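You operate a simulated robot arm through the tools that you are given. There is no shell and no other tool.

You run a simulated robot arm. Do the job below in one go: nothing can be reset, and whatever is moved stays where it is left.

JOB
Set the size dial to the red lead's size, crimp its lug and lay it in the steel tray.
Fine: one stroke, fingers clear of the ram; pull the slide out again.

The check looks at the end state, three seconds after you hand in, the way a careful person would. Anything else that was tipped, shoved, dropped, spilled or broken makes it a failure.

ROBOT AND FRAMES
A 7-joint arm with a two-finger parallel gripper, fixed in place. Base frame: the origin is on the floor under the middle of its stand, x ahead of it, y to its left, z up; the work surface is at about z = 0.82. Units: m, rad, N and s.
It reaches about 1.372 m from its shoulder. Its first joint turns from -2.601 to 2.601 rad. Payload 3.43 kg.
The TCP is the grasp point between the finger pads, 0.03 m short of the fingertips. In the tool frame z runs along the fingers and y along their closing line. The gripper opens to 0.094 m. The fingers are 0.028 m wide and 0.01 m thick; the gripper's body (0.05 by 0.096 m) begins 0.055 m behind the TCP.
Orientation is that of the tool frame in the base frame, as [roll, pitch, yaw] about the fixed x, y, z axes, in that order (R = Rz(yaw) Ry(pitch) Rx(roll)). With the fingers straight down and closing along the base's y, the tool's x points along the base's -x, its y along +y and its z along -z.

CONTROLS
- The arm moves only by the tool send_rows. Its argument "series" is a list of rows, each a list of 7 numbers: the gripper command, from -1 (shut) to 1 (fully open), values between in proportion, then the shift along the base's x, y, z in units of 40 mm (1.0 is 40 mm), then the turn, a rotation vector about the base's x, y, z in units of 5 degrees (1.0 is 5 degrees). In form: [[jaw, dx, dy, dz, wx, wy, wz], ...]. A call has 1 to 20 rows; each row shifts and turns the commanded pose from where the row before left it. A call with a number of a shift or a turn outside -1 to 1 is refused whole. Each row takes 0.2 s and may step no farther than 0.05 m and 0.15 rad from the row before; otherwise, or with a gripper value out of range, the whole call is refused. A pose out of reach is approached as far as the arm can. The call stops where the force on the tool passes 90 N (or 10 N more than at its start, if that is more) or the arm is blocked; 0.2 s more then pass. The fingers move at their own pace (about 0.045 m/s each) and stop on an object; they squeeze with about 23 N. The grip force told is the motor's: it shows also when the fingers shut on nothing. Time passes only in rows, and 0.2 s behind the last, so rows that do not move let the fingers close. It gives the time, the measured TCP pose, the force on the tool (base axes), the opening and the grip force at its end, in the units of the frame above (readings bear some noise), with the torque about the TCP (base axes, N m) and any sound that the robot's microphone picked up, and new pictures: "show" is both (left out), scene, wrist or none.
- Cameras (640 x 400 px; columns grow to the right, rows downward): "scene" is fixed at [0.0543, -0.6577, 1.5552]; the picture's right is [-0.73, -0.69, 0.00], its down [-0.54, 0.57, -0.62] and it looks along [0.43, -0.45, -0.78] (base axes); focal length 355 px, centre (320, 200). "wrist" rides on the gripper at [0.076, 0.014, -0.103] in the tool frame; the picture's right is [-0.18, 0.98, 0.00], its down [-0.75, -0.14, -0.64] and it looks along [-0.63, -0.12, 0.77] (tool axes); focal length 243 px, centre (320, 200). There is no depth. A picture from a camera that has moved, and an enlarged one, comes with that camera's place and axes in the base frame and with its lens. The place of the scene camera against the robot may be out by one fixed shift of up to 0.012 m in any direction.
- close_up(camera, box): a new picture of the part [left, top, right, bottom] of that camera's present view, enlarged. No time passes.
- hand_in(): hands the job in; it is judged then, once.

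Places have to be worked out from the pictures, the camera data and where the tool is seen. Open the gripper and draw the arm clear of the work before you hand the job in, unless the task says otherwise.

The tools are called after "Request:" as name(argument=value, ...) on one line, values as JSON. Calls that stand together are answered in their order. send_rows: Moves the arm, as the interface text tells. Its arguments: {"type":"object","properties":{"series":{"type":"array","items":{"type":"array","items":{"type":"number"}}},"show":{"type":"string","enum":["both","scene","wrist","none"]}},"required":["series"]} The other tools are called the same way: close_up (camera, box) takes an enlarged picture of a part of a camera's view; hand_in () hands the job in.

At the start:

```text
t: 0.0
ee_pos: [0.4599, -0.8727, 1.1895]
ee_rot: [3.141, -0.001, 3.14]
force: [-0.1, 0.5, -0.1]
moment: [-0.01, -0.01, -0.04]
grip_width: 0.094
grip_force: 0.1
```

scene: 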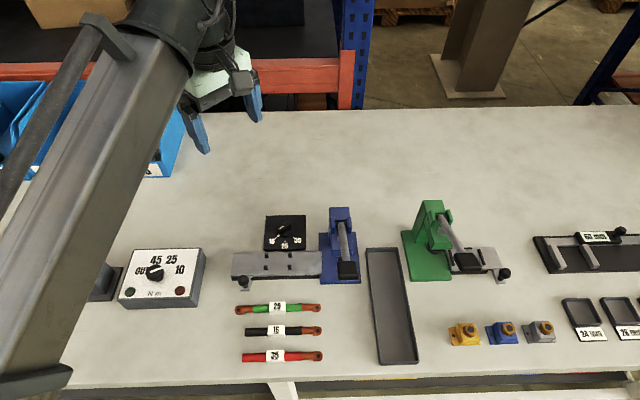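
wrist: 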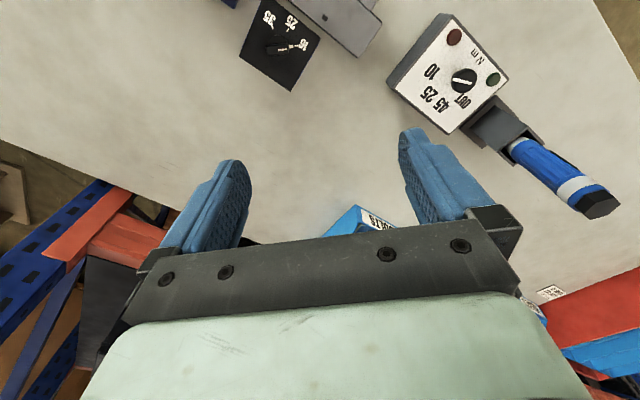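

I begin with enlarged views of the dial, the crimping tool and the leads to understand the layout before moving.

Request:
close_up(camera="scene", box=[220, 190, 380, 290])

Request:
close_up(camera="scene", box=[220, 280, 440, 390])

Request:
close_up(camera="scene", box=[380, 180, 640, 360])

Request:
close_up(camera="wrist", box=[220, 0, 400, 110])

```text
4.00 times, centred on (300, 240) of scene
camera zoom: at [0.0543, -0.6577, 1.5552], right [-0.73, -0.69, 0.0], down [-0.54, 0.57, -0.62], along [0.43, -0.45, -0.78], focal length 1421 px, centre (400, 40)
```

zoom: 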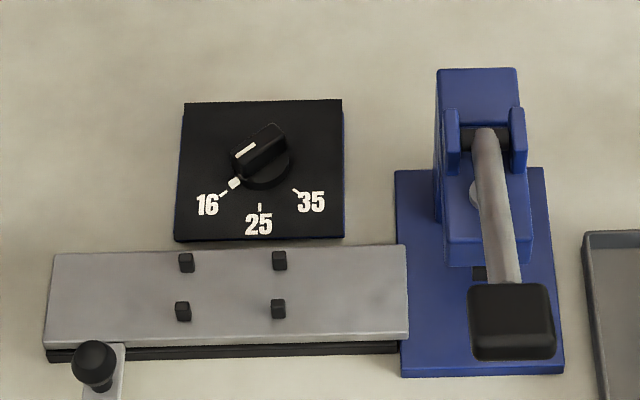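

```text
2.91 times, centred on (330, 335) of scene
camera zoom: at [0.0543, -0.6577, 1.5552], right [-0.73, -0.69, 0.0], down [-0.54, 0.57, -0.62], along [0.43, -0.45, -0.78], focal length 1033 px, centre (291, -193)
```

zoom: 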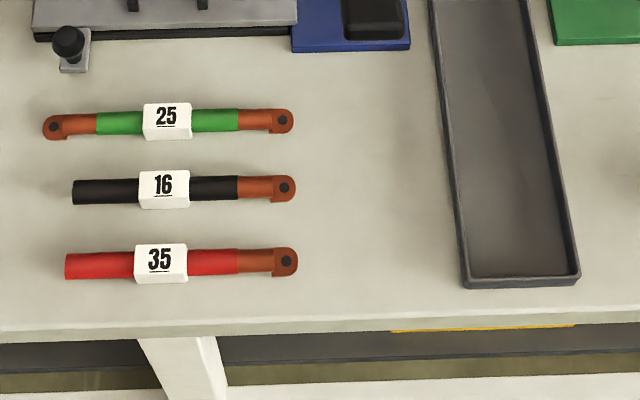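

```text
2.22 times, centred on (510, 270) of scene
camera zoom: at [0.0543, -0.6577, 1.5552], right [-0.73, -0.69, 0.0], down [-0.54, 0.57, -0.62], along [0.43, -0.45, -0.78], focal length 789 px, centre (-102, 44)
```

zoom: 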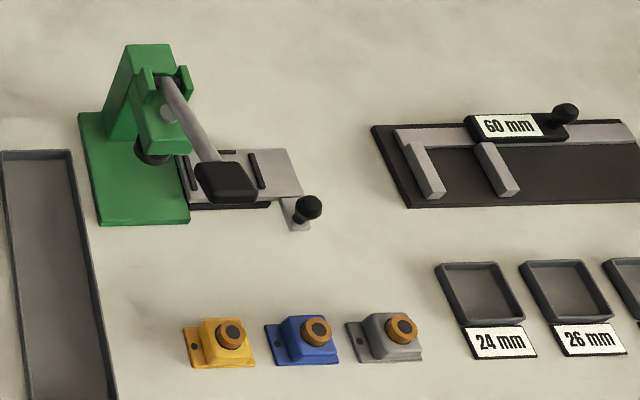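

```text
3.56 times, centred on (310, 55) of wrist
camera zoom: at [0.3835, -0.8594, 1.2921], right [0.18, 0.98, 0.0], down [0.75, -0.14, 0.64], along [0.63, -0.12, -0.77], focal length 863 px, centre (356, 716)
```

zoom: 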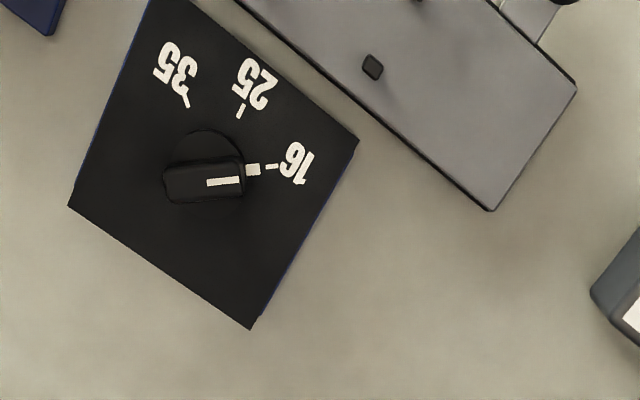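

The wrist view shows the dial pointing at 16 and the red lead is tagged 35. I place the dial at about (0.43,-0.94), the blue press near (0.30,-0.98) and the red lead near (0.25,-0.74). I'll move the arm back at height to see these from above with the wrist camera.

Request:
send_rows(series=[[1, -0.8, 0, 0, 0, 0, 0], [1, -0.8, 0, 0, 0, 0, 0], [1, -0.8, 0, 0, 0, 0, 0], [1, -0.8, 0, 0, 0, 0, 0], [1, -0.8, 0, 0, 0, 0, 0], [1, -0.5, 0, 0, 0, 0, 0], [1, 0, 0, 0, 0, 0, 0]], show="both")

```text
t: 1.6
ee_pos: [0.2798, -0.8751, 1.1887]
ee_rot: [3.141, 0.0, -3.141]
force: [0.7, 0.6, -0.2]
moment: [-0.02, 0.03, -0.07]
grip_width: 0.0941
grip_force: 0.1
camera wrist: at [0.2032, -0.8602, 1.2911], right [0.18, 0.98, 0.0], down [0.75, -0.14, 0.64], along [0.63, -0.12, -0.77], focal length 243 px, centre (320, 200)
```

scene: 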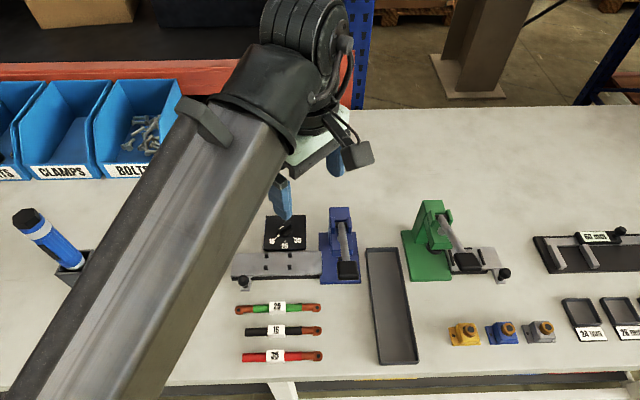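
wrist: 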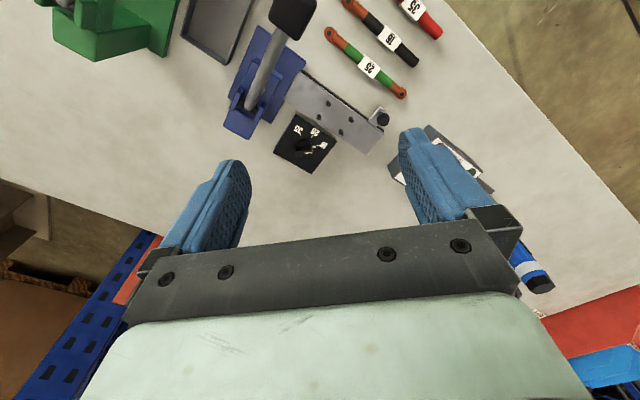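

The wrist camera now sees the whole station. I enlarge the press, slide and dial region.

Request:
close_up(camera="wrist", box=[210, 0, 400, 180])

Request:
close_up(camera="wrist", box=[260, 60, 400, 180])

```text
2.22 times, centred on (305, 90) of wrist
camera zoom: at [0.2032, -0.8602, 1.2911], right [0.18, 0.98, 0.0], down [0.75, -0.14, 0.64], along [0.63, -0.12, -0.77], focal length 539 px, centre (353, 444)
```

zoom: 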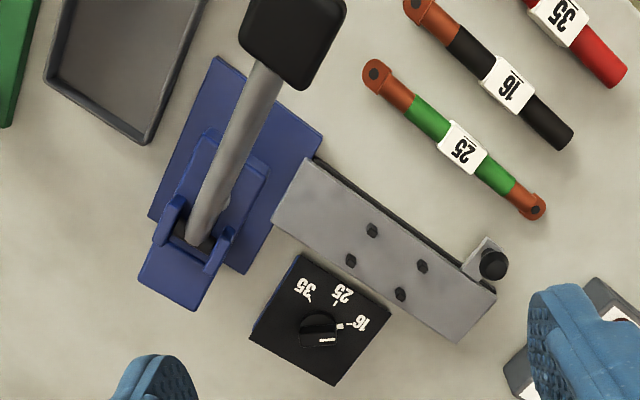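

```text
3.33 times, centred on (330, 120) of wrist
camera zoom: at [0.2032, -0.8602, 1.2911], right [0.18, 0.98, 0.0], down [0.75, -0.14, 0.64], along [0.63, -0.12, -0.77], focal length 809 px, centre (287, 467)
```

zoom: 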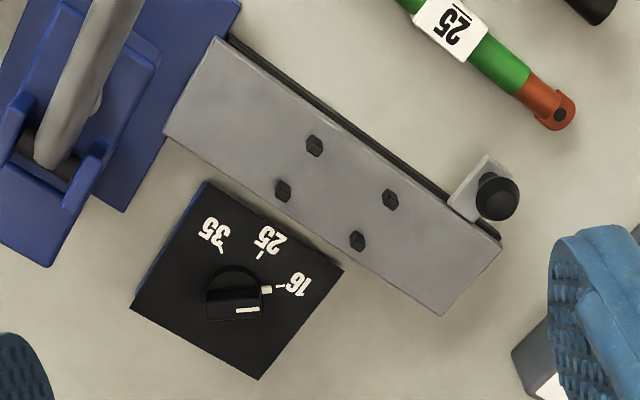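

From two wrist views I triangulate: the dial centre is about (0.435,-0.937), with its plate on the table and the knob top near z=0.858. The station is turned 45° in the base frame, and the pointer (16) faces about +y while 35 faces about -x. I move above the dial, turning the gripper -90° so it closes across the knob bar.

Request:
send_rows(series=[[0.1, 0.215, -0.086, -0.125, 0, 0, -1], [0.1, 0.215, -0.086, -0.125, 0, 0, -1], [0.1, 0.215, -0.086, -0.125, 0, 0, -1], [0.1, 0.215, -0.086, -0.125, 0, 0, -1], [0.1, 0.215, -0.086, -0.125, 0, 0, -1], [0.1, 0.215, -0.086, -0.125, 0, 0, -1], [0.1, 0.215, -0.086, -0.125, 0, 0, -1], [0.1, 0.215, -0.086, -0.125, 0, 0, -1], [0.1, 0.215, -0.086, -0.125, 0, 0, -1], [0.1, 0.215, -0.086, -0.125, 0, 0, -1], [0.1, 0.215, -0.086, -0.125, 0, 0, -1], [0.1, 0.215, -0.086, -0.125, 0, 0, -1], [0.1, 0.215, -0.086, -0.125, 0, 0, -1], [0.1, 0.215, -0.086, -0.125, 0, 0, -1], [0.1, 0.215, -0.086, -0.125, 0, 0, -1], [0.1, 0.215, -0.086, -0.125, 0, 0, -1], [0.1, 0.215, -0.086, -0.125, 0, 0, -1], [0.1, 0.215, -0.086, -0.125, 0, 0, -1], [0.1, 0, 0, 0, 0, 0, 0]], show="both")

```text
t: 5.6
ee_pos: [0.4347, -0.9366, 1.0998]
ee_rot: [3.14, 0.0, 1.568]
force: [-0.7, -0.2, 0.0]
moment: [-0.02, 0.01, 0.02]
grip_width: 0.0519
grip_force: 0.2
camera wrist: at [0.4485, -0.8595, 1.2024], right [0.98, -0.19, 0.0], down [-0.14, -0.75, 0.64], along [-0.12, -0.63, -0.77], focal length 243 px, centre (320, 200)
```

scene: 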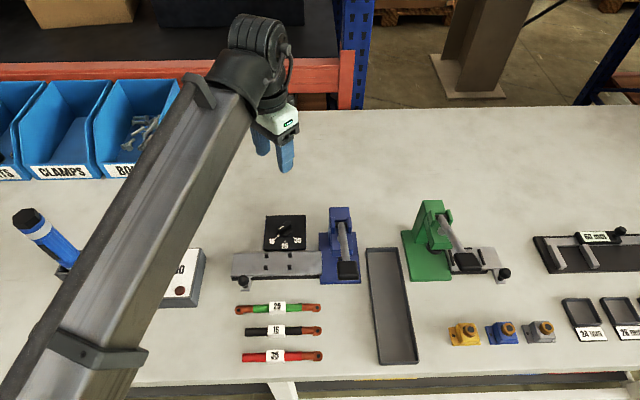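
wrist: 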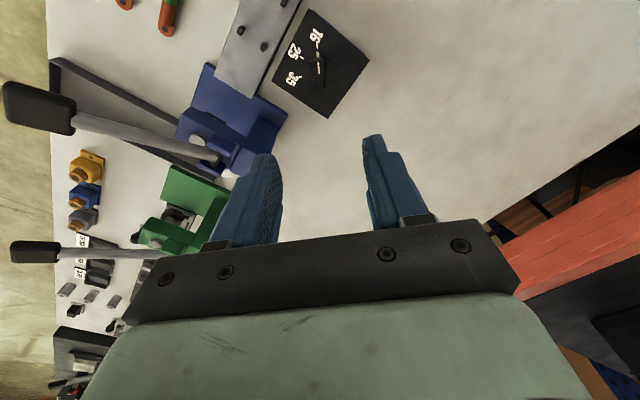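

Request:
close_up(camera="wrist", box=[240, 0, 400, 120])

Request:
close_up(camera="wrist", box=[0, 40, 300, 240])

```text
3.33 times, centred on (320, 60) of wrist
camera zoom: at [0.4485, -0.8595, 1.2024], right [0.98, -0.19, 0.0], down [-0.14, -0.75, 0.64], along [-0.12, -0.63, -0.77], focal length 809 px, centre (320, 667)
```

zoom: 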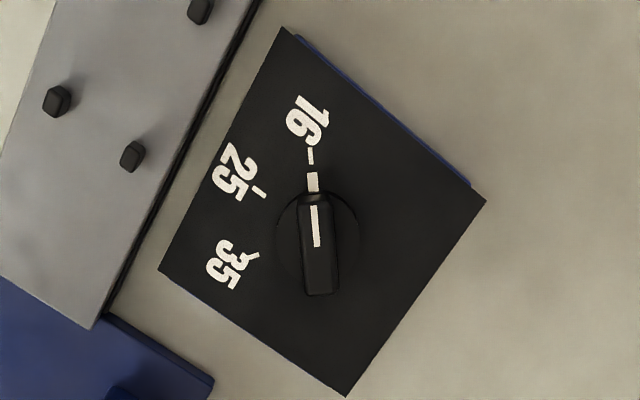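

```text
2.00 times, centred on (150, 140) of wrist
camera zoom: at [0.4485, -0.8595, 1.2024], right [0.98, -0.19, 0.0], down [-0.14, -0.75, 0.64], along [-0.12, -0.63, -0.77], focal length 485 px, centre (660, 320)
```

zoom: 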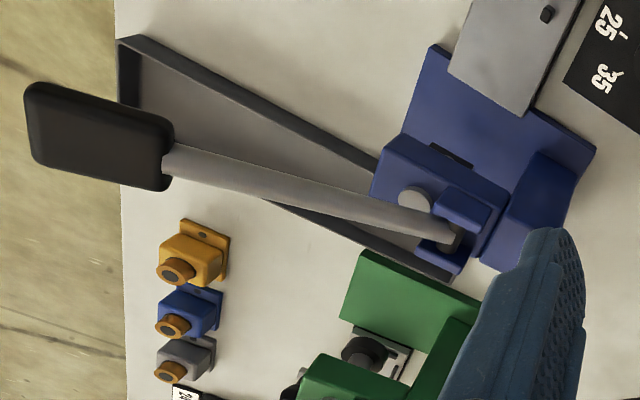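

The enlarged view gives the dial centre at about (0.433,-0.937), with the 16 tick near 85° and the 35 tick near 185°, so about +100° of turn is needed. I turn the gripper a further -5° to square up with the knob bar and go down to just above it.

Request:
send_rows(series=[[0.1, -0.04, -0.01, -0.8, 0, 0, -1], [0.1, 0, 0, -0.8, 0, 0, 0], [0.1, 0, 0, -0.8, 0, 0, 0], [0.1, 0, 0, -0.8, 0, 0, 0], [0.1, 0, 0, -0.8, 0, 0, 0], [0.1, 0, 0, -0.8, 0, 0, 0], [0.1, 0, 0, 0, 0, 0, 0]], show="both")

```text
t: 7.2
ee_pos: [0.4334, -0.9363, 0.9078]
ee_rot: [-3.14, -0.001, 1.485]
force: [-0.9, -0.8, 0.8]
moment: [0.01, -0.02, -0.01]
grip_width: 0.0516
grip_force: 0.1
camera wrist: at [0.4542, -0.861, 1.0096], right [0.96, -0.27, 0.0], down [-0.21, -0.74, 0.64], along [-0.17, -0.62, -0.77], focal length 243 px, centre (320, 200)
```

scene: 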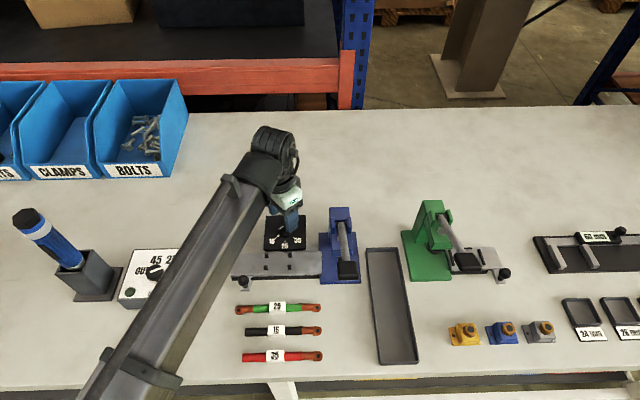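
wrist: 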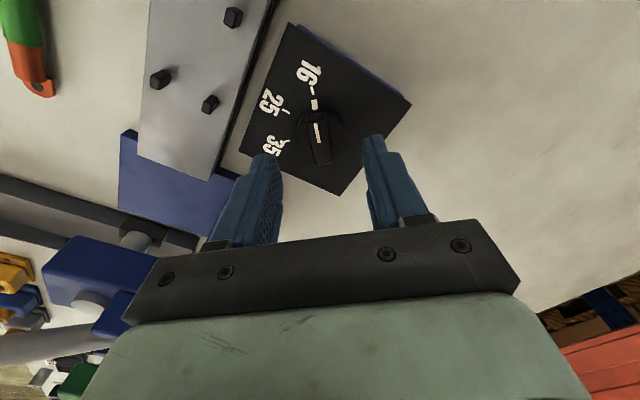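

Request:
close_up(camera="wrist", box=[240, 60, 400, 180])

```text
3.33 times, centred on (320, 120) of wrist
camera zoom: at [0.4542, -0.861, 1.0096], right [0.96, -0.27, 0.0], down [-0.21, -0.74, 0.64], along [-0.17, -0.62, -0.77], focal length 809 px, centre (320, 467)
```

zoom: 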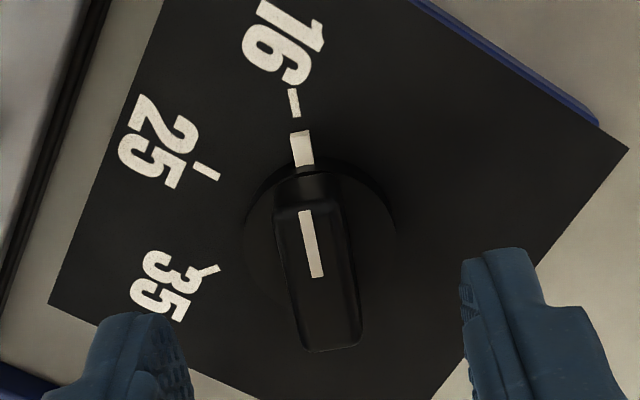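

The knob bar is centred on the tool axis and aligned with the fingers. I lower until the fingertips are at about z=0.842, flanking the bar above the skirt, and close.

Request:
send_rows(series=[[0.1, 0, 0, -0.45, 0, 0, 0], [0.1, 0, 0, -0.45, 0, 0, 0], [0.1, 0, 0, 0, 0, 0, 0], [-1, 0, 0, 0, 0, 0, 0], [-1, 0, 0, 0, 0, 0, 0], [-1, 0, 0, 0, 0, 0, 0], [-1, 0, 0, 0, 0, 0, 0]], show="both")

```text
t: 8.8
ee_pos: [0.4352, -0.936, 0.872]
ee_rot: [-3.139, 0.0, 1.484]
force: [-4.2, 1.1, -1.2]
moment: [-0.03, 0.04, -0.03]
grip_width: 0.014
grip_force: 45.3
camera wrist: at [0.4542, -0.8608, 0.9749], right [0.96, -0.27, 0.0], down [-0.21, -0.74, 0.64], along [-0.17, -0.62, -0.77], focal length 243 px, centre (320, 200)
```

scene: 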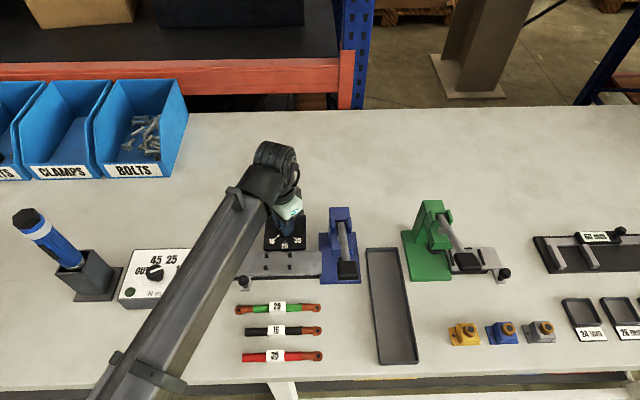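
wrist: 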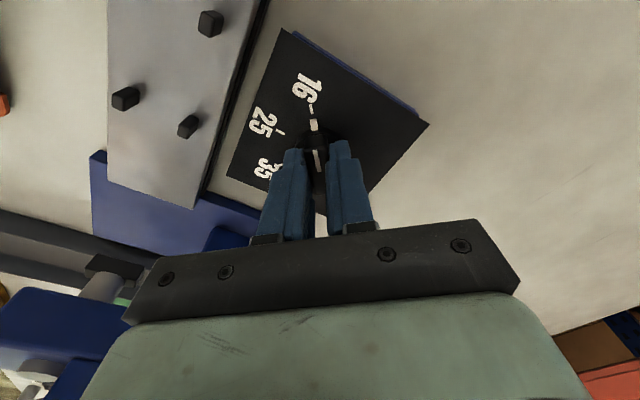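

The bar is gripped at 14 mm width. I turn it counter-clockwise in 5° rows (first 50°), with a small x correction to relieve the side load.

Request:
send_rows(series=[[-1, 0.04, 0, 0, 0, 0, 0.5], [-1, 0, 0, 0, 0, 0, 0.75], [-1, 0, 0, 0, 0, 0, 0.75], [-1, 0, 0, 0, 0, 0, 1], [-1, 0, 0, 0, 0, 0, 1], [-1, 0, 0, 0, 0, 0, 1], [-1, 0, 0, 0, 0, 0, 1], [-1, 0, 0, 0, 0, 0, 1], [-1, 0, 0, 0, 0, 0, 1], [-1, 0, 0, 0, 0, 0, 1], [-1, 0, 0, 0, 0, 0, 1], [-1, 0, 0, 0, 0, 0, 0]], show="both")

```text
t: 11.4
ee_pos: [0.4344, -0.9364, 0.8726]
ee_rot: [-3.14, 0.001, 2.356]
force: [-22.1, -3.5, 9.9]
moment: [-0.9, -0.67, 0.0]
grip_width: 0.014
grip_force: 45.1
camera wrist: at [0.3891, -0.8714, 0.9748], right [0.82, 0.57, 0.0], down [0.43, -0.63, 0.64], along [0.36, -0.53, -0.77], focal length 243 px, centre (320, 200)
```

scene: 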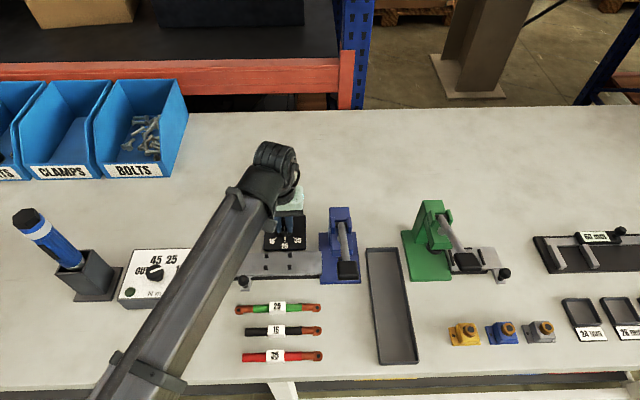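
wrist: 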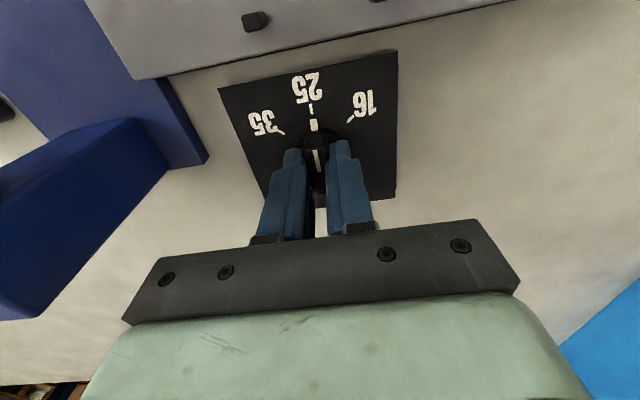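

The pointer is passing 25 as predicted (135°). There's some side load (22 N in x), so I continue in a smaller batch and watch the force.

Request:
send_rows(series=[[-1, -0.03, 0, 0, 0, 0, 1], [-1, 0, 0, 0, 0, 0, 1], [-1, 0, 0, 0, 0, 0, 1], [-1, 0, 0, 0, 0, 0, 1], [-1, 0, 0, 0, 0, 0, 0]], show="wrist")

```text
t: 12.6
ee_pos: [0.4344, -0.9359, 0.872]
ee_rot: [-3.139, 0.001, 2.706]
force: [-12.0, -11.6, 15.9]
moment: [0.21, 0.67, -0.02]
grip_width: 0.0141
grip_force: 45.4
camera wrist: at [0.3697, -0.8905, 0.9749], right [0.58, 0.81, 0.0], down [0.62, -0.44, 0.64], along [0.52, -0.37, -0.77], focal length 243 px, centre (320, 200)
```

wrist: 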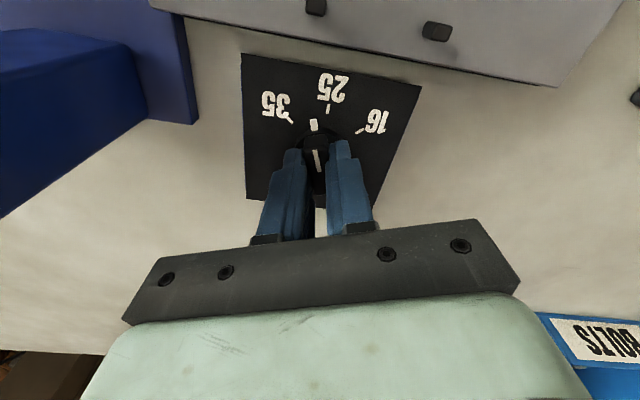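

Request:
close_up(camera="wrist", box=[240, 40, 430, 180])

Request:
send_rows(series=[[-1, 0, 0, 0, 0, 0, 1], [-1, 0, 0, 0, 0, 0, 1], [-1, 0, 0, 0, 0, 0, 1], [-1, 0, 0, 0, 0, 0, 1], [-1, 0, 0, 0, 0, 0, 1], [-1, 0, 0, 0, 0, 0, 0]], show="wrist")

Request:
close_up(camera="wrist", box=[240, 40, 430, 180])

```text
2.86 times, centred on (335, 110) of wrist
camera zoom: at [0.3697, -0.8905, 0.9749], right [0.58, 0.81, 0.0], down [0.62, -0.44, 0.64], along [0.52, -0.37, -0.77], focal length 693 px, centre (277, 457)
```

zoom: 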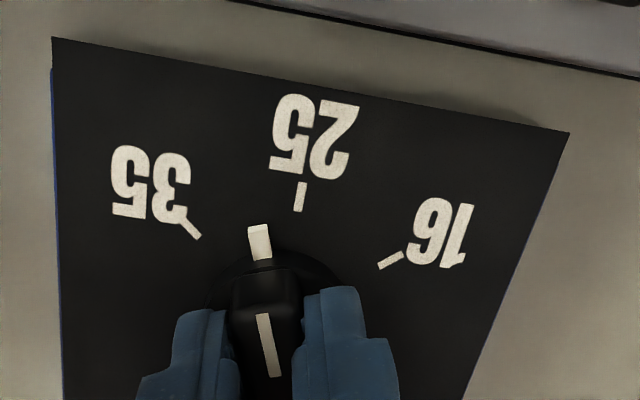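

```text
t: 14.0
ee_pos: [0.4332, -0.9361, 0.8719]
ee_rot: [-3.14, -0.001, -3.139]
force: [-7.7, -22.0, 15.9]
moment: [-0.35, 0.07, -0.05]
grip_width: 0.0141
grip_force: 45.6
camera wrist: at [0.3564, -0.9215, 0.9749], right [0.18, 0.98, 0.0], down [0.75, -0.14, 0.64], along [0.63, -0.12, -0.77], focal length 243 px, centre (320, 200)
```

wrist: 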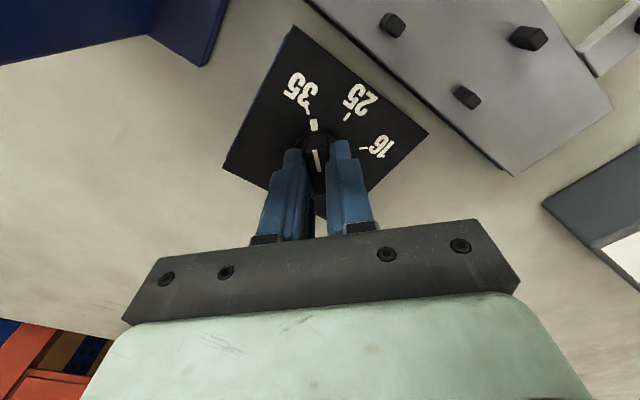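

```text
2.86 times, centred on (335, 110) of wrist
camera zoom: at [0.3564, -0.9215, 0.9749], right [0.18, 0.98, 0.0], down [0.75, -0.14, 0.64], along [0.63, -0.12, -0.77], focal length 693 px, centre (277, 457)
```

zoom: 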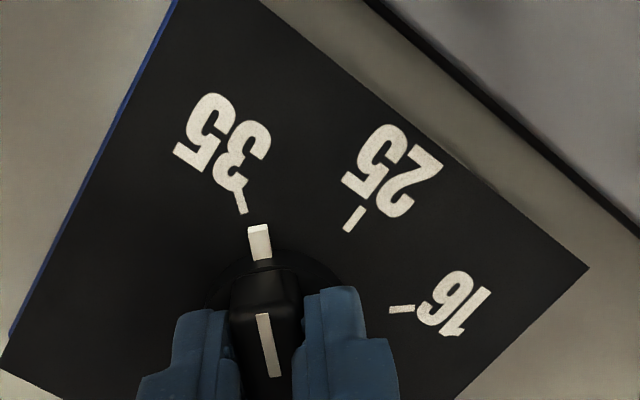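

The pointer is at about 180° and the 35 tick is at about 185°, so I turn one more 5° step and compare.

Request:
send_rows(series=[[-1, 0, 0, 0, 0, 0, 1], [-1, 0, 0, 0, 0, 0, 0]], show="none")

Request:
close_up(camera="wrist", box=[240, 40, 430, 180])

```text
t: 14.6
ee_pos: [0.4335, -0.9364, 0.8728]
ee_rot: [-3.139, 0.001, -3.054]
force: [-8.3, -22.5, 20.0]
moment: [-0.26, -0.01, -0.06]
grip_width: 0.0139
grip_force: 44.2
```

```text
2.86 times, centred on (335, 110) of wrist
camera zoom: at [0.3554, -0.9283, 0.9749], right [0.1, 1.0, 0.0], down [0.76, -0.07, 0.64], along [0.64, -0.06, -0.77], focal length 693 px, centre (277, 457)
```

zoom: 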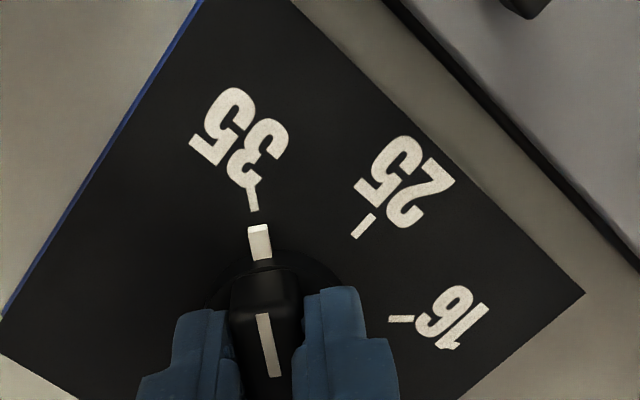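

The pointer now lines up with the 35 tick just as it did with the 16 tick at the start. I release the knob, rise straight up and check the dial.

Request:
send_rows(series=[[0.1, 0, 0, 0, 0, 0, 0], [0.1, 0, 0, 0, 0, 0, 0], [0.1, 0, 0, 0, 0, 0, 0], [0.1, 0, 0, 0.5, 0, 0, 0], [0.1, 0, 0, 0.8, 0, 0, 0], [0.1, 0, 0, 0.8, 0, 0, 0], [0.1, 0, 0, 0.8, 0, 0, 0], [0.1, 0, 0, 0.8, 0, 0, 0], [0.1, 0, 0, 0, 0, 0, 0]], show="both")

Request:
close_up(camera="wrist", box=[240, 0, 430, 140])

Request:
close_up(camera="scene", box=[220, 190, 380, 290])

```text
t: 16.6
ee_pos: [0.4333, -0.9368, 1.0196]
ee_rot: [-3.14, -0.001, -3.054]
force: [0.7, -0.2, -0.2]
moment: [0.04, 0.03, 0.01]
grip_width: 0.0518
grip_force: 0.0
camera wrist: at [0.3548, -0.9287, 1.1217], right [0.1, 1.0, 0.0], down [0.76, -0.07, 0.64], along [0.64, -0.06, -0.77], focal length 243 px, centre (320, 200)
```

scene: 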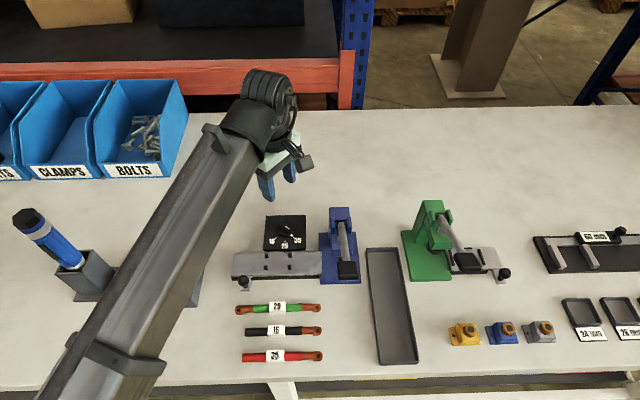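
wrist: 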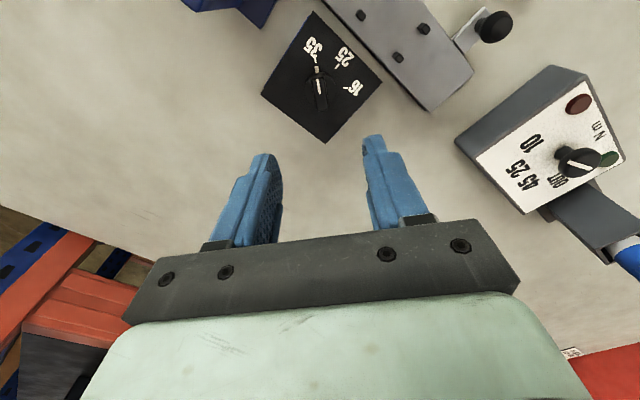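

```text
2.86 times, centred on (335, 70) of wrist
camera zoom: at [0.3548, -0.9287, 1.1217], right [0.1, 1.0, 0.0], down [0.76, -0.07, 0.64], along [0.64, -0.06, -0.77], focal length 693 px, centre (277, 571)
```

zoom: 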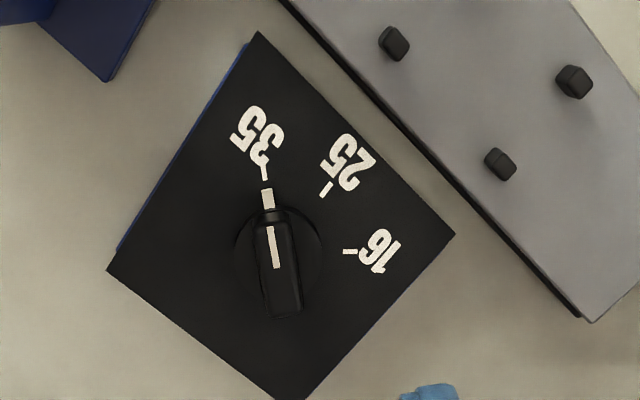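

```text
4.00 times, centred on (300, 240) of scene
camera zoom: at [0.0543, -0.6577, 1.5552], right [-0.73, -0.69, 0.0], down [-0.54, 0.57, -0.62], along [0.43, -0.45, -0.78], focal length 1421 px, centre (400, 40)
```

zoom: 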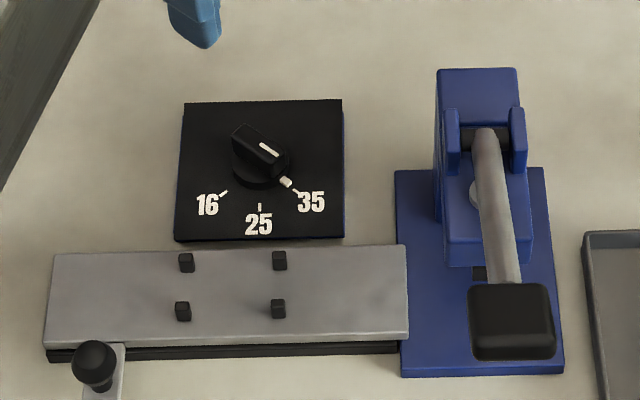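

The dial reads 35. Next I move over the leads, turning the gripper to yaw 45° so the fingers close across the leads and the wrist camera stays on the side away from the press.

Request:
send_rows(series=[[0.1, 0, 0, 0.6, 0, 0, -1], [0.1, -0.17, 0.185, 0.5, 0, 0, -1], [0.1, -0.172, 0.185, 0, 0, 0, -1], [0.1, -0.172, 0.185, 0, 0, 0, -1], [0.1, -0.172, 0.185, 0, 0, 0, -1], [0.1, -0.172, 0.185, 0, 0, 0, -1], [0.1, -0.172, 0.185, 0, 0, 0, -1], [0.1, -0.172, 0.185, 0, 0, 0, -1], [0.1, -0.172, 0.185, 0, 0, 0, -1], [0.1, -0.172, 0.185, 0, 0, 0, -1], [0.1, -0.172, 0.185, 0, 0, 0, -1], [0.1, -0.172, 0.185, 0, 0, 0, -1], [0.1, -0.172, 0.185, 0, 0, 0, -1], [0.1, -0.172, 0.185, 0, 0, 0, -1], [0.1, 0, 0, 0, 0, 0, 0]], show="none")

Request:
send_rows(series=[[0.1, -0.185, 0.2, 0, 0, 0, -1], [0.1, -0.185, 0.2, 0, 0, 0, -1], [0.1, -0.185, 0.2, 0, 0, 0, -1], [0.1, -0.185, 0.2, 0, 0, 0, -1], [0.1, -0.185, 0.2, 0, 0, 0, -1], [0.1, -0.185, 0.2, 0, 0, 0, -1], [0.1, -0.185, 0.2, 0, 0, 0, -1], [0.1, -0.185, 0.2, 0, 0, 0, -1], [0.1, -0.185, 0.2, 0, 0, 0, -1], [0.1, -0.185, 0.2, 0, 0, 0, -1], [0.1, -0.185, 0.2, 0, 0, 0, -1], [0.1, -0.185, 0.2, 0, 0, 0, -1], [0.1, -0.185, 0.2, 0, 0, 0, -1], [0.1, -0.185, 0.2, 0, 0, 0, -1], [0.1, 0, 0, 0, 0, 0, 0]], show="both")

```text
t: 19.8
ee_pos: [0.3443, -0.8384, 1.0622]
ee_rot: [3.141, 0.0, 2.007]
force: [-0.8, 0.7, 0.3]
moment: [0.03, -0.02, 0.0]
grip_width: 0.0517
grip_force: 0.1
```

```text
t: 23.0
ee_pos: [0.2407, -0.7263, 1.064]
ee_rot: [3.142, 0.0, 0.783]
force: [-0.3, 0.9, 0.2]
moment: [0.01, 0.02, 0.02]
grip_width: 0.0518
grip_force: 0.1
camera wrist: at [0.3037, -0.6824, 1.1657], right [0.56, -0.83, 0.0], down [-0.63, -0.43, 0.64], along [-0.53, -0.36, -0.77], focal length 243 px, centre (320, 200)
```

scene: 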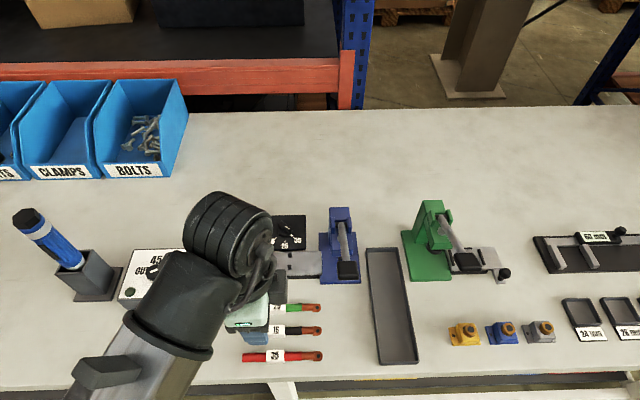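
wrist: 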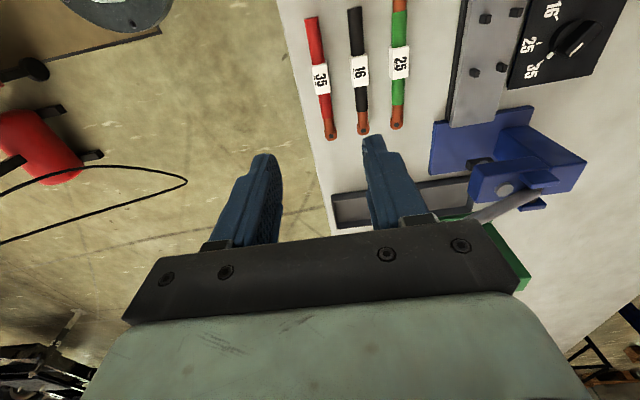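

The pose is reached. I enlarge the leads to locate the red one precisely.

Request:
close_up(camera="wrist", box=[280, 0, 440, 150])

Request:
close_up(camera="wrist", box=[420, 60, 620, 230])

```text
2.67 times, centred on (360, 75) of wrist
camera zoom: at [0.3037, -0.6824, 1.1657], right [0.56, -0.83, 0.0], down [-0.63, -0.43, 0.64], along [-0.53, -0.36, -0.77], focal length 647 px, centre (213, 533)
```

zoom: 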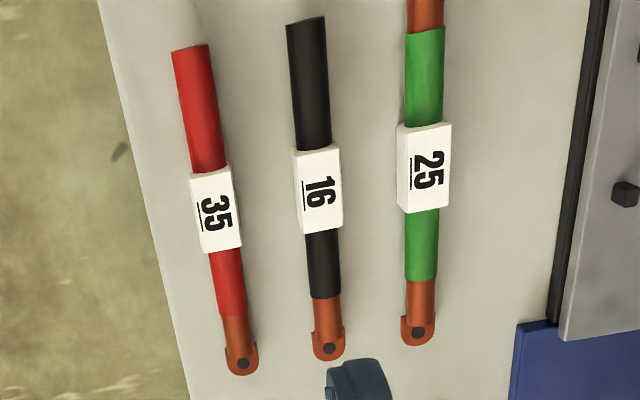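

```text
2.35 times, centred on (520, 145) of wrist
camera zoom: at [0.3037, -0.6824, 1.1657], right [0.56, -0.83, 0.0], down [-0.63, -0.43, 0.64], along [-0.53, -0.36, -0.77], focal length 571 px, centre (-151, 329)
```

zoom: 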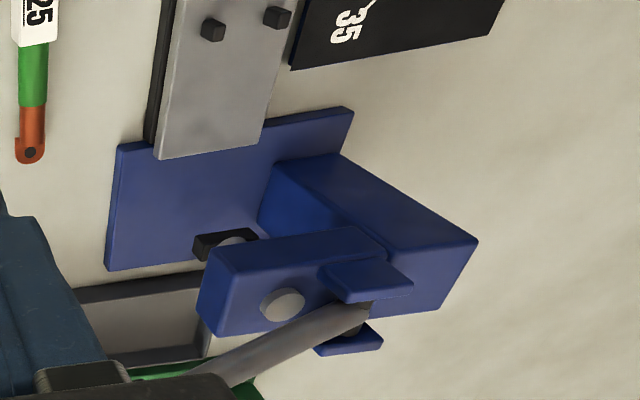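

The red lead's tag is directly under the tool (triangulated at (0.2406,-0.7274), about 34×20 mm) and its axis matches the gripper yaw within 1°. I narrow the jaw to about 36 mm to clear the black lead and descend to just above it.

Request:
send_rows(series=[[-0.22, 0, -0.01, -0.8, 0, 0, 0], [-0.22, 0, 0, -0.8, 0, 0, 0], [-0.22, 0, 0, -0.8, 0, 0, 0], [-0.22, 0, 0, -0.8, 0, 0, 0], [-0.22, 0, 0, -0.8, 0, 0, 0], [-0.22, 0, 0, 0, 0, 0, 0]], show="wrist")

Request:
close_up(camera="wrist", box=[220, 0, 420, 180])

```text
t: 24.4
ee_pos: [0.2395, -0.7282, 0.9032]
ee_rot: [3.141, 0.0, 0.785]
force: [0.4, -0.3, -0.1]
moment: [-0.04, 0.03, 0.01]
grip_width: 0.0369
grip_force: 0.1
camera wrist: at [0.3021, -0.6841, 1.0045], right [0.56, -0.83, 0.0], down [-0.63, -0.43, 0.64], along [-0.53, -0.36, -0.77], focal length 243 px, centre (320, 200)
```

wrist: 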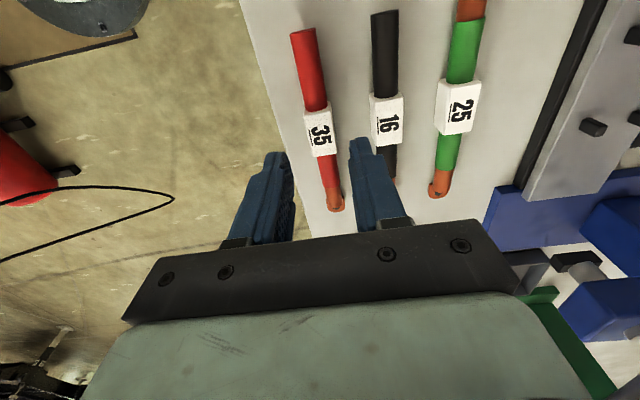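

```text
2.22 times, centred on (320, 90) of wrist
camera zoom: at [0.3021, -0.6841, 1.0045], right [0.56, -0.83, 0.0], down [-0.63, -0.43, 0.64], along [-0.53, -0.36, -0.77], focal length 539 px, centre (320, 444)
```

zoom: 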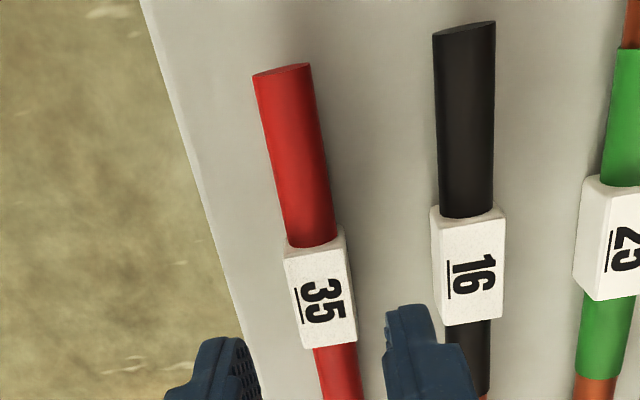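

The tag is centred between the fingers with about 7 mm clearance to the black lead's tag. I lower to TCP z≈0.856 and close on the red lead's tag.

Request:
send_rows(series=[[-0.22, 0, 0, -0.5, 0, 0, 0], [-0.22, 0, 0, -0.5, 0, 0, 0], [-0.22, 0, 0, -0.175, 0, 0, 0], [-0.22, 0, 0, 0, 0, 0, 0], [-1, 0, 0, 0, 0, 0, 0], [-1, 0, 0, 0, 0, 0, 0], [-1, 0, 0, 0, 0, 0, 0], [-1, 0, 0, 0, 0, 0, 0]], show="wrist")

Request:
close_up(camera="wrist", box=[220, 0, 420, 200])

```text
t: 26.2
ee_pos: [0.2394, -0.7284, 0.8574]
ee_rot: [-3.141, 0.001, 0.785]
force: [0.0, 0.3, 0.9]
moment: [0.01, 0.0, -0.02]
grip_width: 0.0197
grip_force: 22.9
camera wrist: at [0.3033, -0.6833, 0.9596], right [0.56, -0.83, 0.0], down [-0.63, -0.43, 0.64], along [-0.53, -0.36, -0.77], focal length 243 px, centre (320, 200)
```

wrist: 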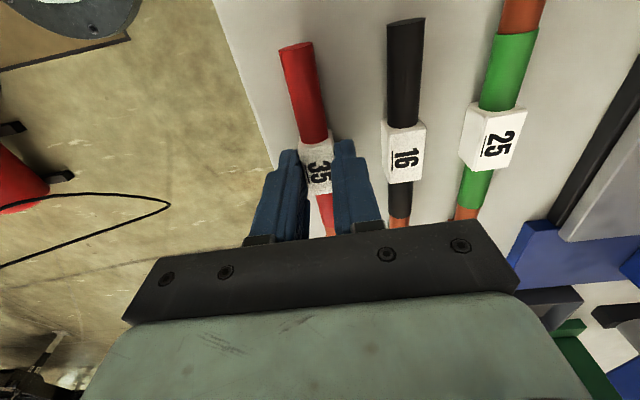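

```text
2.00 times, centred on (320, 100) of wrist
camera zoom: at [0.3033, -0.6833, 0.9596], right [0.56, -0.83, 0.0], down [-0.63, -0.43, 0.64], along [-0.53, -0.36, -0.77], focal length 485 px, centre (320, 400)
```

zoom: 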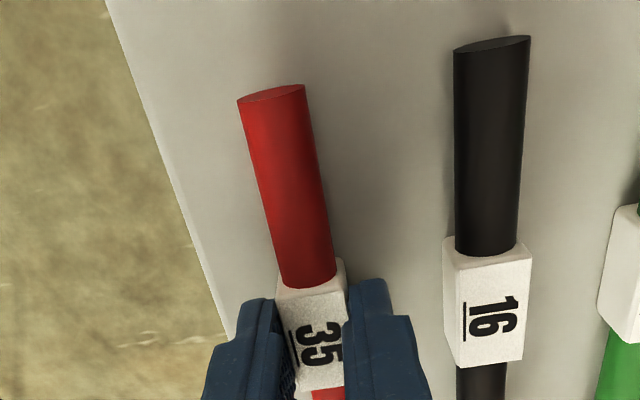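

The tag is gripped (19.7 mm). I lift and look at the lead before carrying it toward the slide.

Request:
send_rows(series=[[-1, 0, 0, 0.3, 0, 0, 0], [-1, 0, 0, 0.5, 0, 0, 0], [-1, 0, 0, 0.8, 0, 0, 0], [-1, 0, 0, 0.8, 0, 0, 0], [-1, 0, 0, 0, 0, 0, 0]], show="both")

Request:
close_up(camera="scene", box=[200, 220, 420, 390])

```text
t: 27.4
ee_pos: [0.2416, -0.7275, 0.9539]
ee_rot: [-3.141, 0.0, 0.785]
force: [0.1, -0.1, -1.1]
moment: [-0.01, 0.01, -0.04]
grip_width: 0.0194
grip_force: 23.2
camera wrist: at [0.3049, -0.6838, 1.0561], right [0.56, -0.83, 0.0], down [-0.63, -0.43, 0.64], along [-0.53, -0.36, -0.77], focal length 243 px, centre (320, 200)
```

scene: 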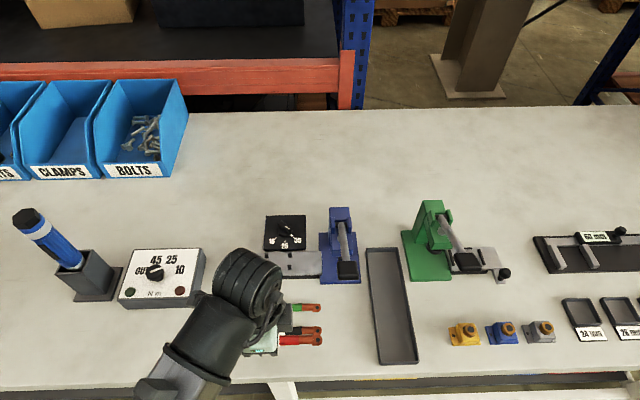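
wrist: 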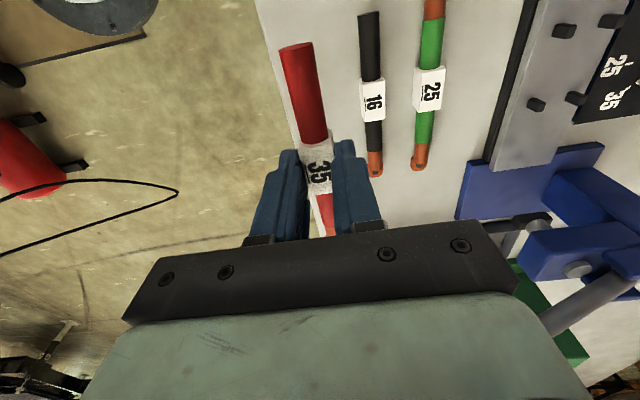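

```text
2.35 times, centred on (310, 305) of scene
camera zoom: at [0.0543, -0.6577, 1.5552], right [-0.73, -0.69, 0.0], down [-0.54, 0.57, -0.62], along [0.43, -0.45, -0.78], focal length 836 px, centre (344, -47)
```

zoom: 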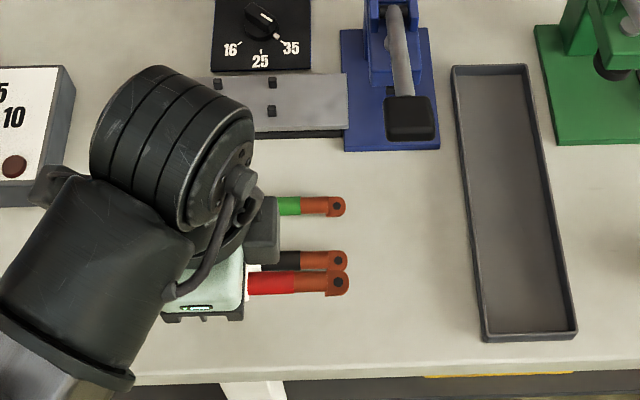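

The lead hangs level and secure, with its lug pointing toward the press. I carry it across (along the station's depth axis) to hover over the slide pegs at about (0.378,-0.864).

Request:
send_rows(series=[[-1, 0.5, -0.5, 0, 0, 0, 0], [-1, 0.688, -0.688, 0, 0, 0, 0], [-1, 0.688, -0.688, 0, 0, 0, 0], [-1, 0.688, -0.688, 0, 0, 0, 0], [-1, 0.5, -0.5, 0, 0, 0, 0], [-1, 0.376, -0.376, 0, 0, 0, 0], [-1, 0, 0, 0, 0, 0, 0], [-1, 0, 0, 0, 0, 0, 0]], show="both")

Request:
close_up(camera="wrist", box=[220, 0, 420, 200])

Request:
close_up(camera="scene", box=[220, 190, 380, 290])

```text
t: 29.2
ee_pos: [0.3791, -0.8642, 0.9505]
ee_rot: [-3.14, 0.0, 0.786]
force: [-0.7, -0.5, -2.3]
moment: [-0.03, 0.0, 0.0]
grip_width: 0.0197
grip_force: 22.6
camera wrist: at [0.442, -0.8204, 1.0541], right [0.56, -0.83, 0.0], down [-0.63, -0.43, 0.64], along [-0.53, -0.36, -0.77], focal length 243 px, centre (320, 200)
```

scene: 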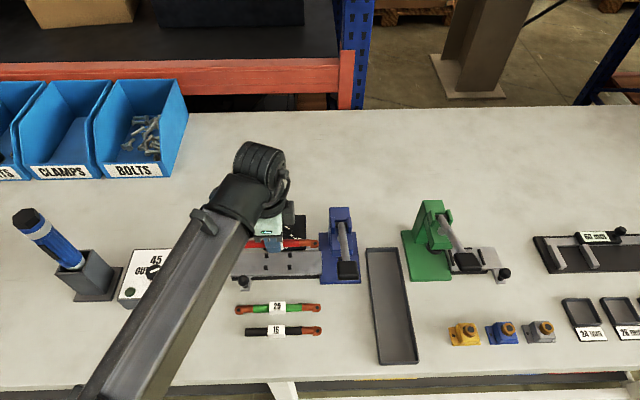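
wrist: 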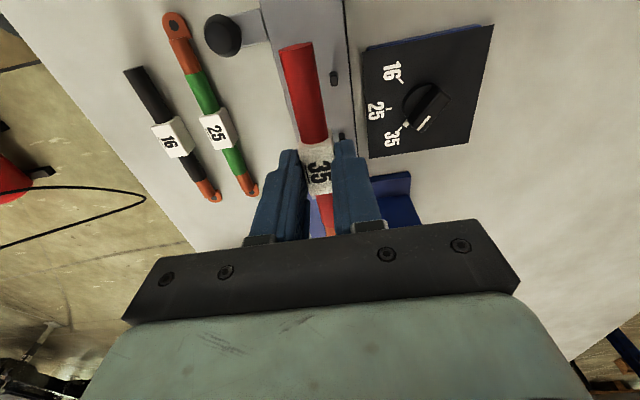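

```text
2.00 times, centred on (320, 100) of wrist
camera zoom: at [0.442, -0.8204, 1.0541], right [0.56, -0.83, 0.0], down [-0.63, -0.43, 0.64], along [-0.53, -0.36, -0.77], focal length 485 px, centre (320, 400)
```

zoom: 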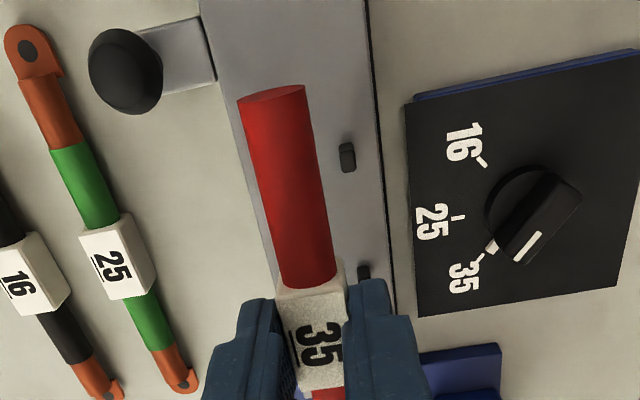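

```text
4.00 times, centred on (300, 240) of scene
camera zoom: at [0.0543, -0.6577, 1.5552], right [-0.73, -0.69, 0.0], down [-0.54, 0.57, -0.62], along [0.43, -0.45, -0.78], focal length 1421 px, centre (400, 40)
```

zoom: 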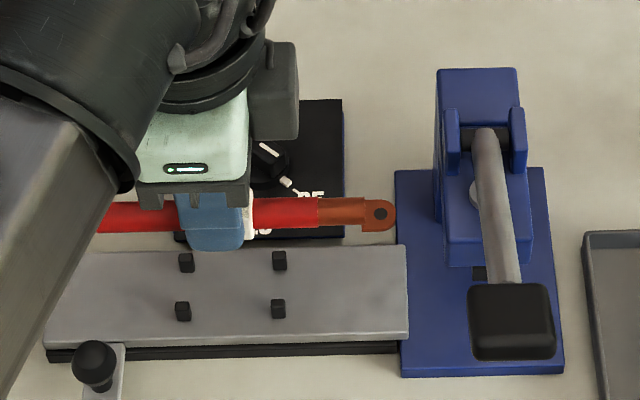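

The lead hovers above the pegs: I find the peg centre at about (0.379,-0.865), so I shift less than a millimetre and lower toward the plate (top about z=0.844), watching force.

Request:
send_rows(series=[[-1, 0.015, -0.015, -0.5, 0, 0, 0], [-1, 0, 0, -0.6, 0, 0, 0], [-1, 0, 0, -0.4, 0, 0, 0], [-1, 0, 0, -0.15, 0, 0, 0], [-1, 0, 0, 0, 0, 0, 0]], show="both")

Request:
close_up(camera="wrist", box=[220, 0, 420, 200])

Request:
close_up(camera="scene", box=[220, 190, 380, 290])

```text
t: 30.4
ee_pos: [0.3788, -0.8653, 0.8862]
ee_rot: [3.141, 0.0, 0.784]
force: [0.7, -0.4, -1.2]
moment: [0.02, -0.01, -0.01]
grip_width: 0.0191
grip_force: 22.9
camera wrist: at [0.4416, -0.8201, 0.9889], right [0.56, -0.83, 0.0], down [-0.63, -0.43, 0.64], along [-0.53, -0.36, -0.77], focal length 243 px, centre (320, 200)
```

scene: 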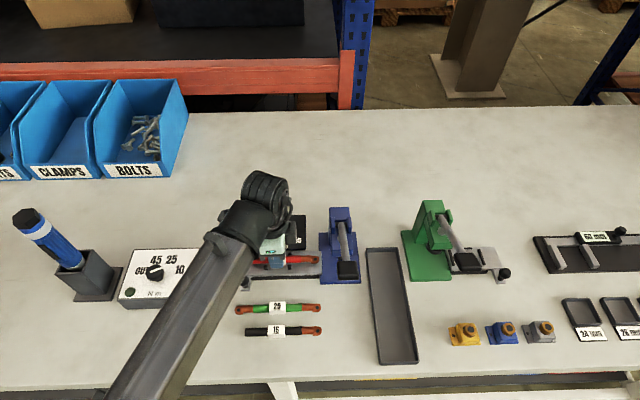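
wrist: 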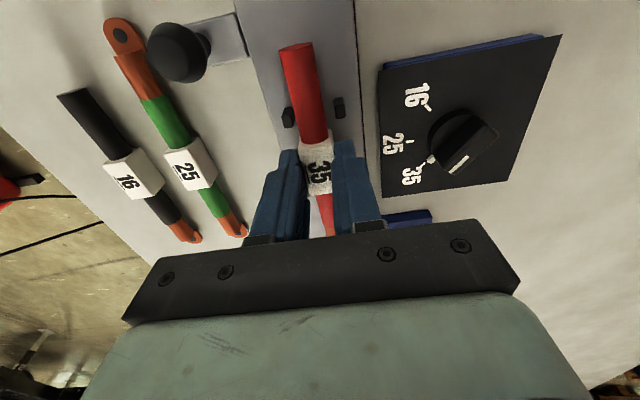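

```text
2.00 times, centred on (320, 100) of wrist
camera zoom: at [0.4416, -0.8201, 0.9889], right [0.56, -0.83, 0.0], down [-0.63, -0.43, 0.64], along [-0.53, -0.36, -0.77], focal length 485 px, centre (320, 400)
```

zoom: 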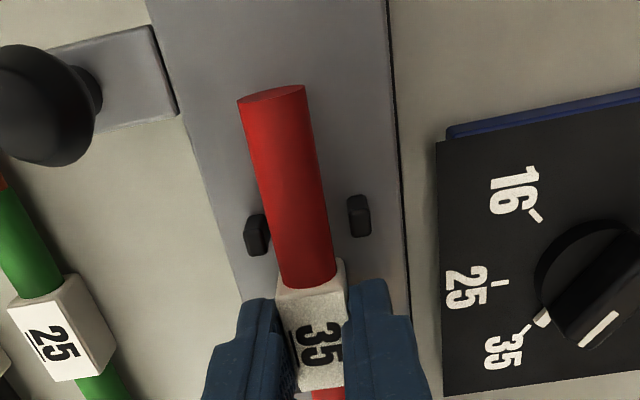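

```text
4.00 times, centred on (300, 240) of scene
camera zoom: at [0.0543, -0.6577, 1.5552], right [-0.73, -0.69, 0.0], down [-0.54, 0.57, -0.62], along [0.43, -0.45, -0.78], focal length 1421 px, centre (400, 40)
```

zoom: 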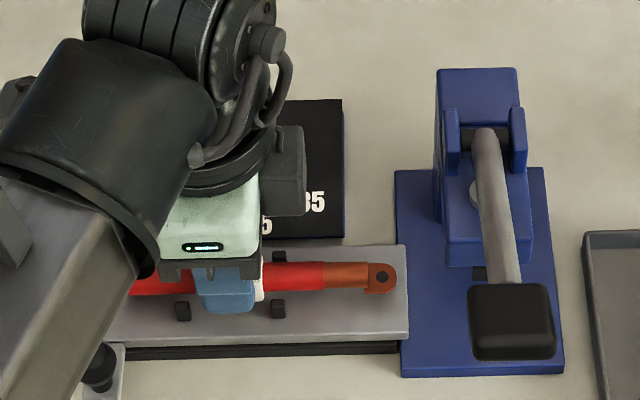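

The lead sits centred between the pegs with the tag between the peg pairs. I lower the last millimetres, looking for contact.

Request:
send_rows(series=[[-1, 0, 0, -0.05, 0, 0, 0], [-1, 0, 0, -0.05, 0, 0, 0], [-1, 0, 0, 0, 0, 0, 0]], show="none")

```text
t: 31.2
ee_pos: [0.3793, -0.8649, 0.8819]
ee_rot: [-3.141, -0.002, 0.785]
force: [-0.5, 0.2, -1.0]
moment: [-0.01, -0.02, 0.01]
grip_width: 0.0195
grip_force: 22.8
```

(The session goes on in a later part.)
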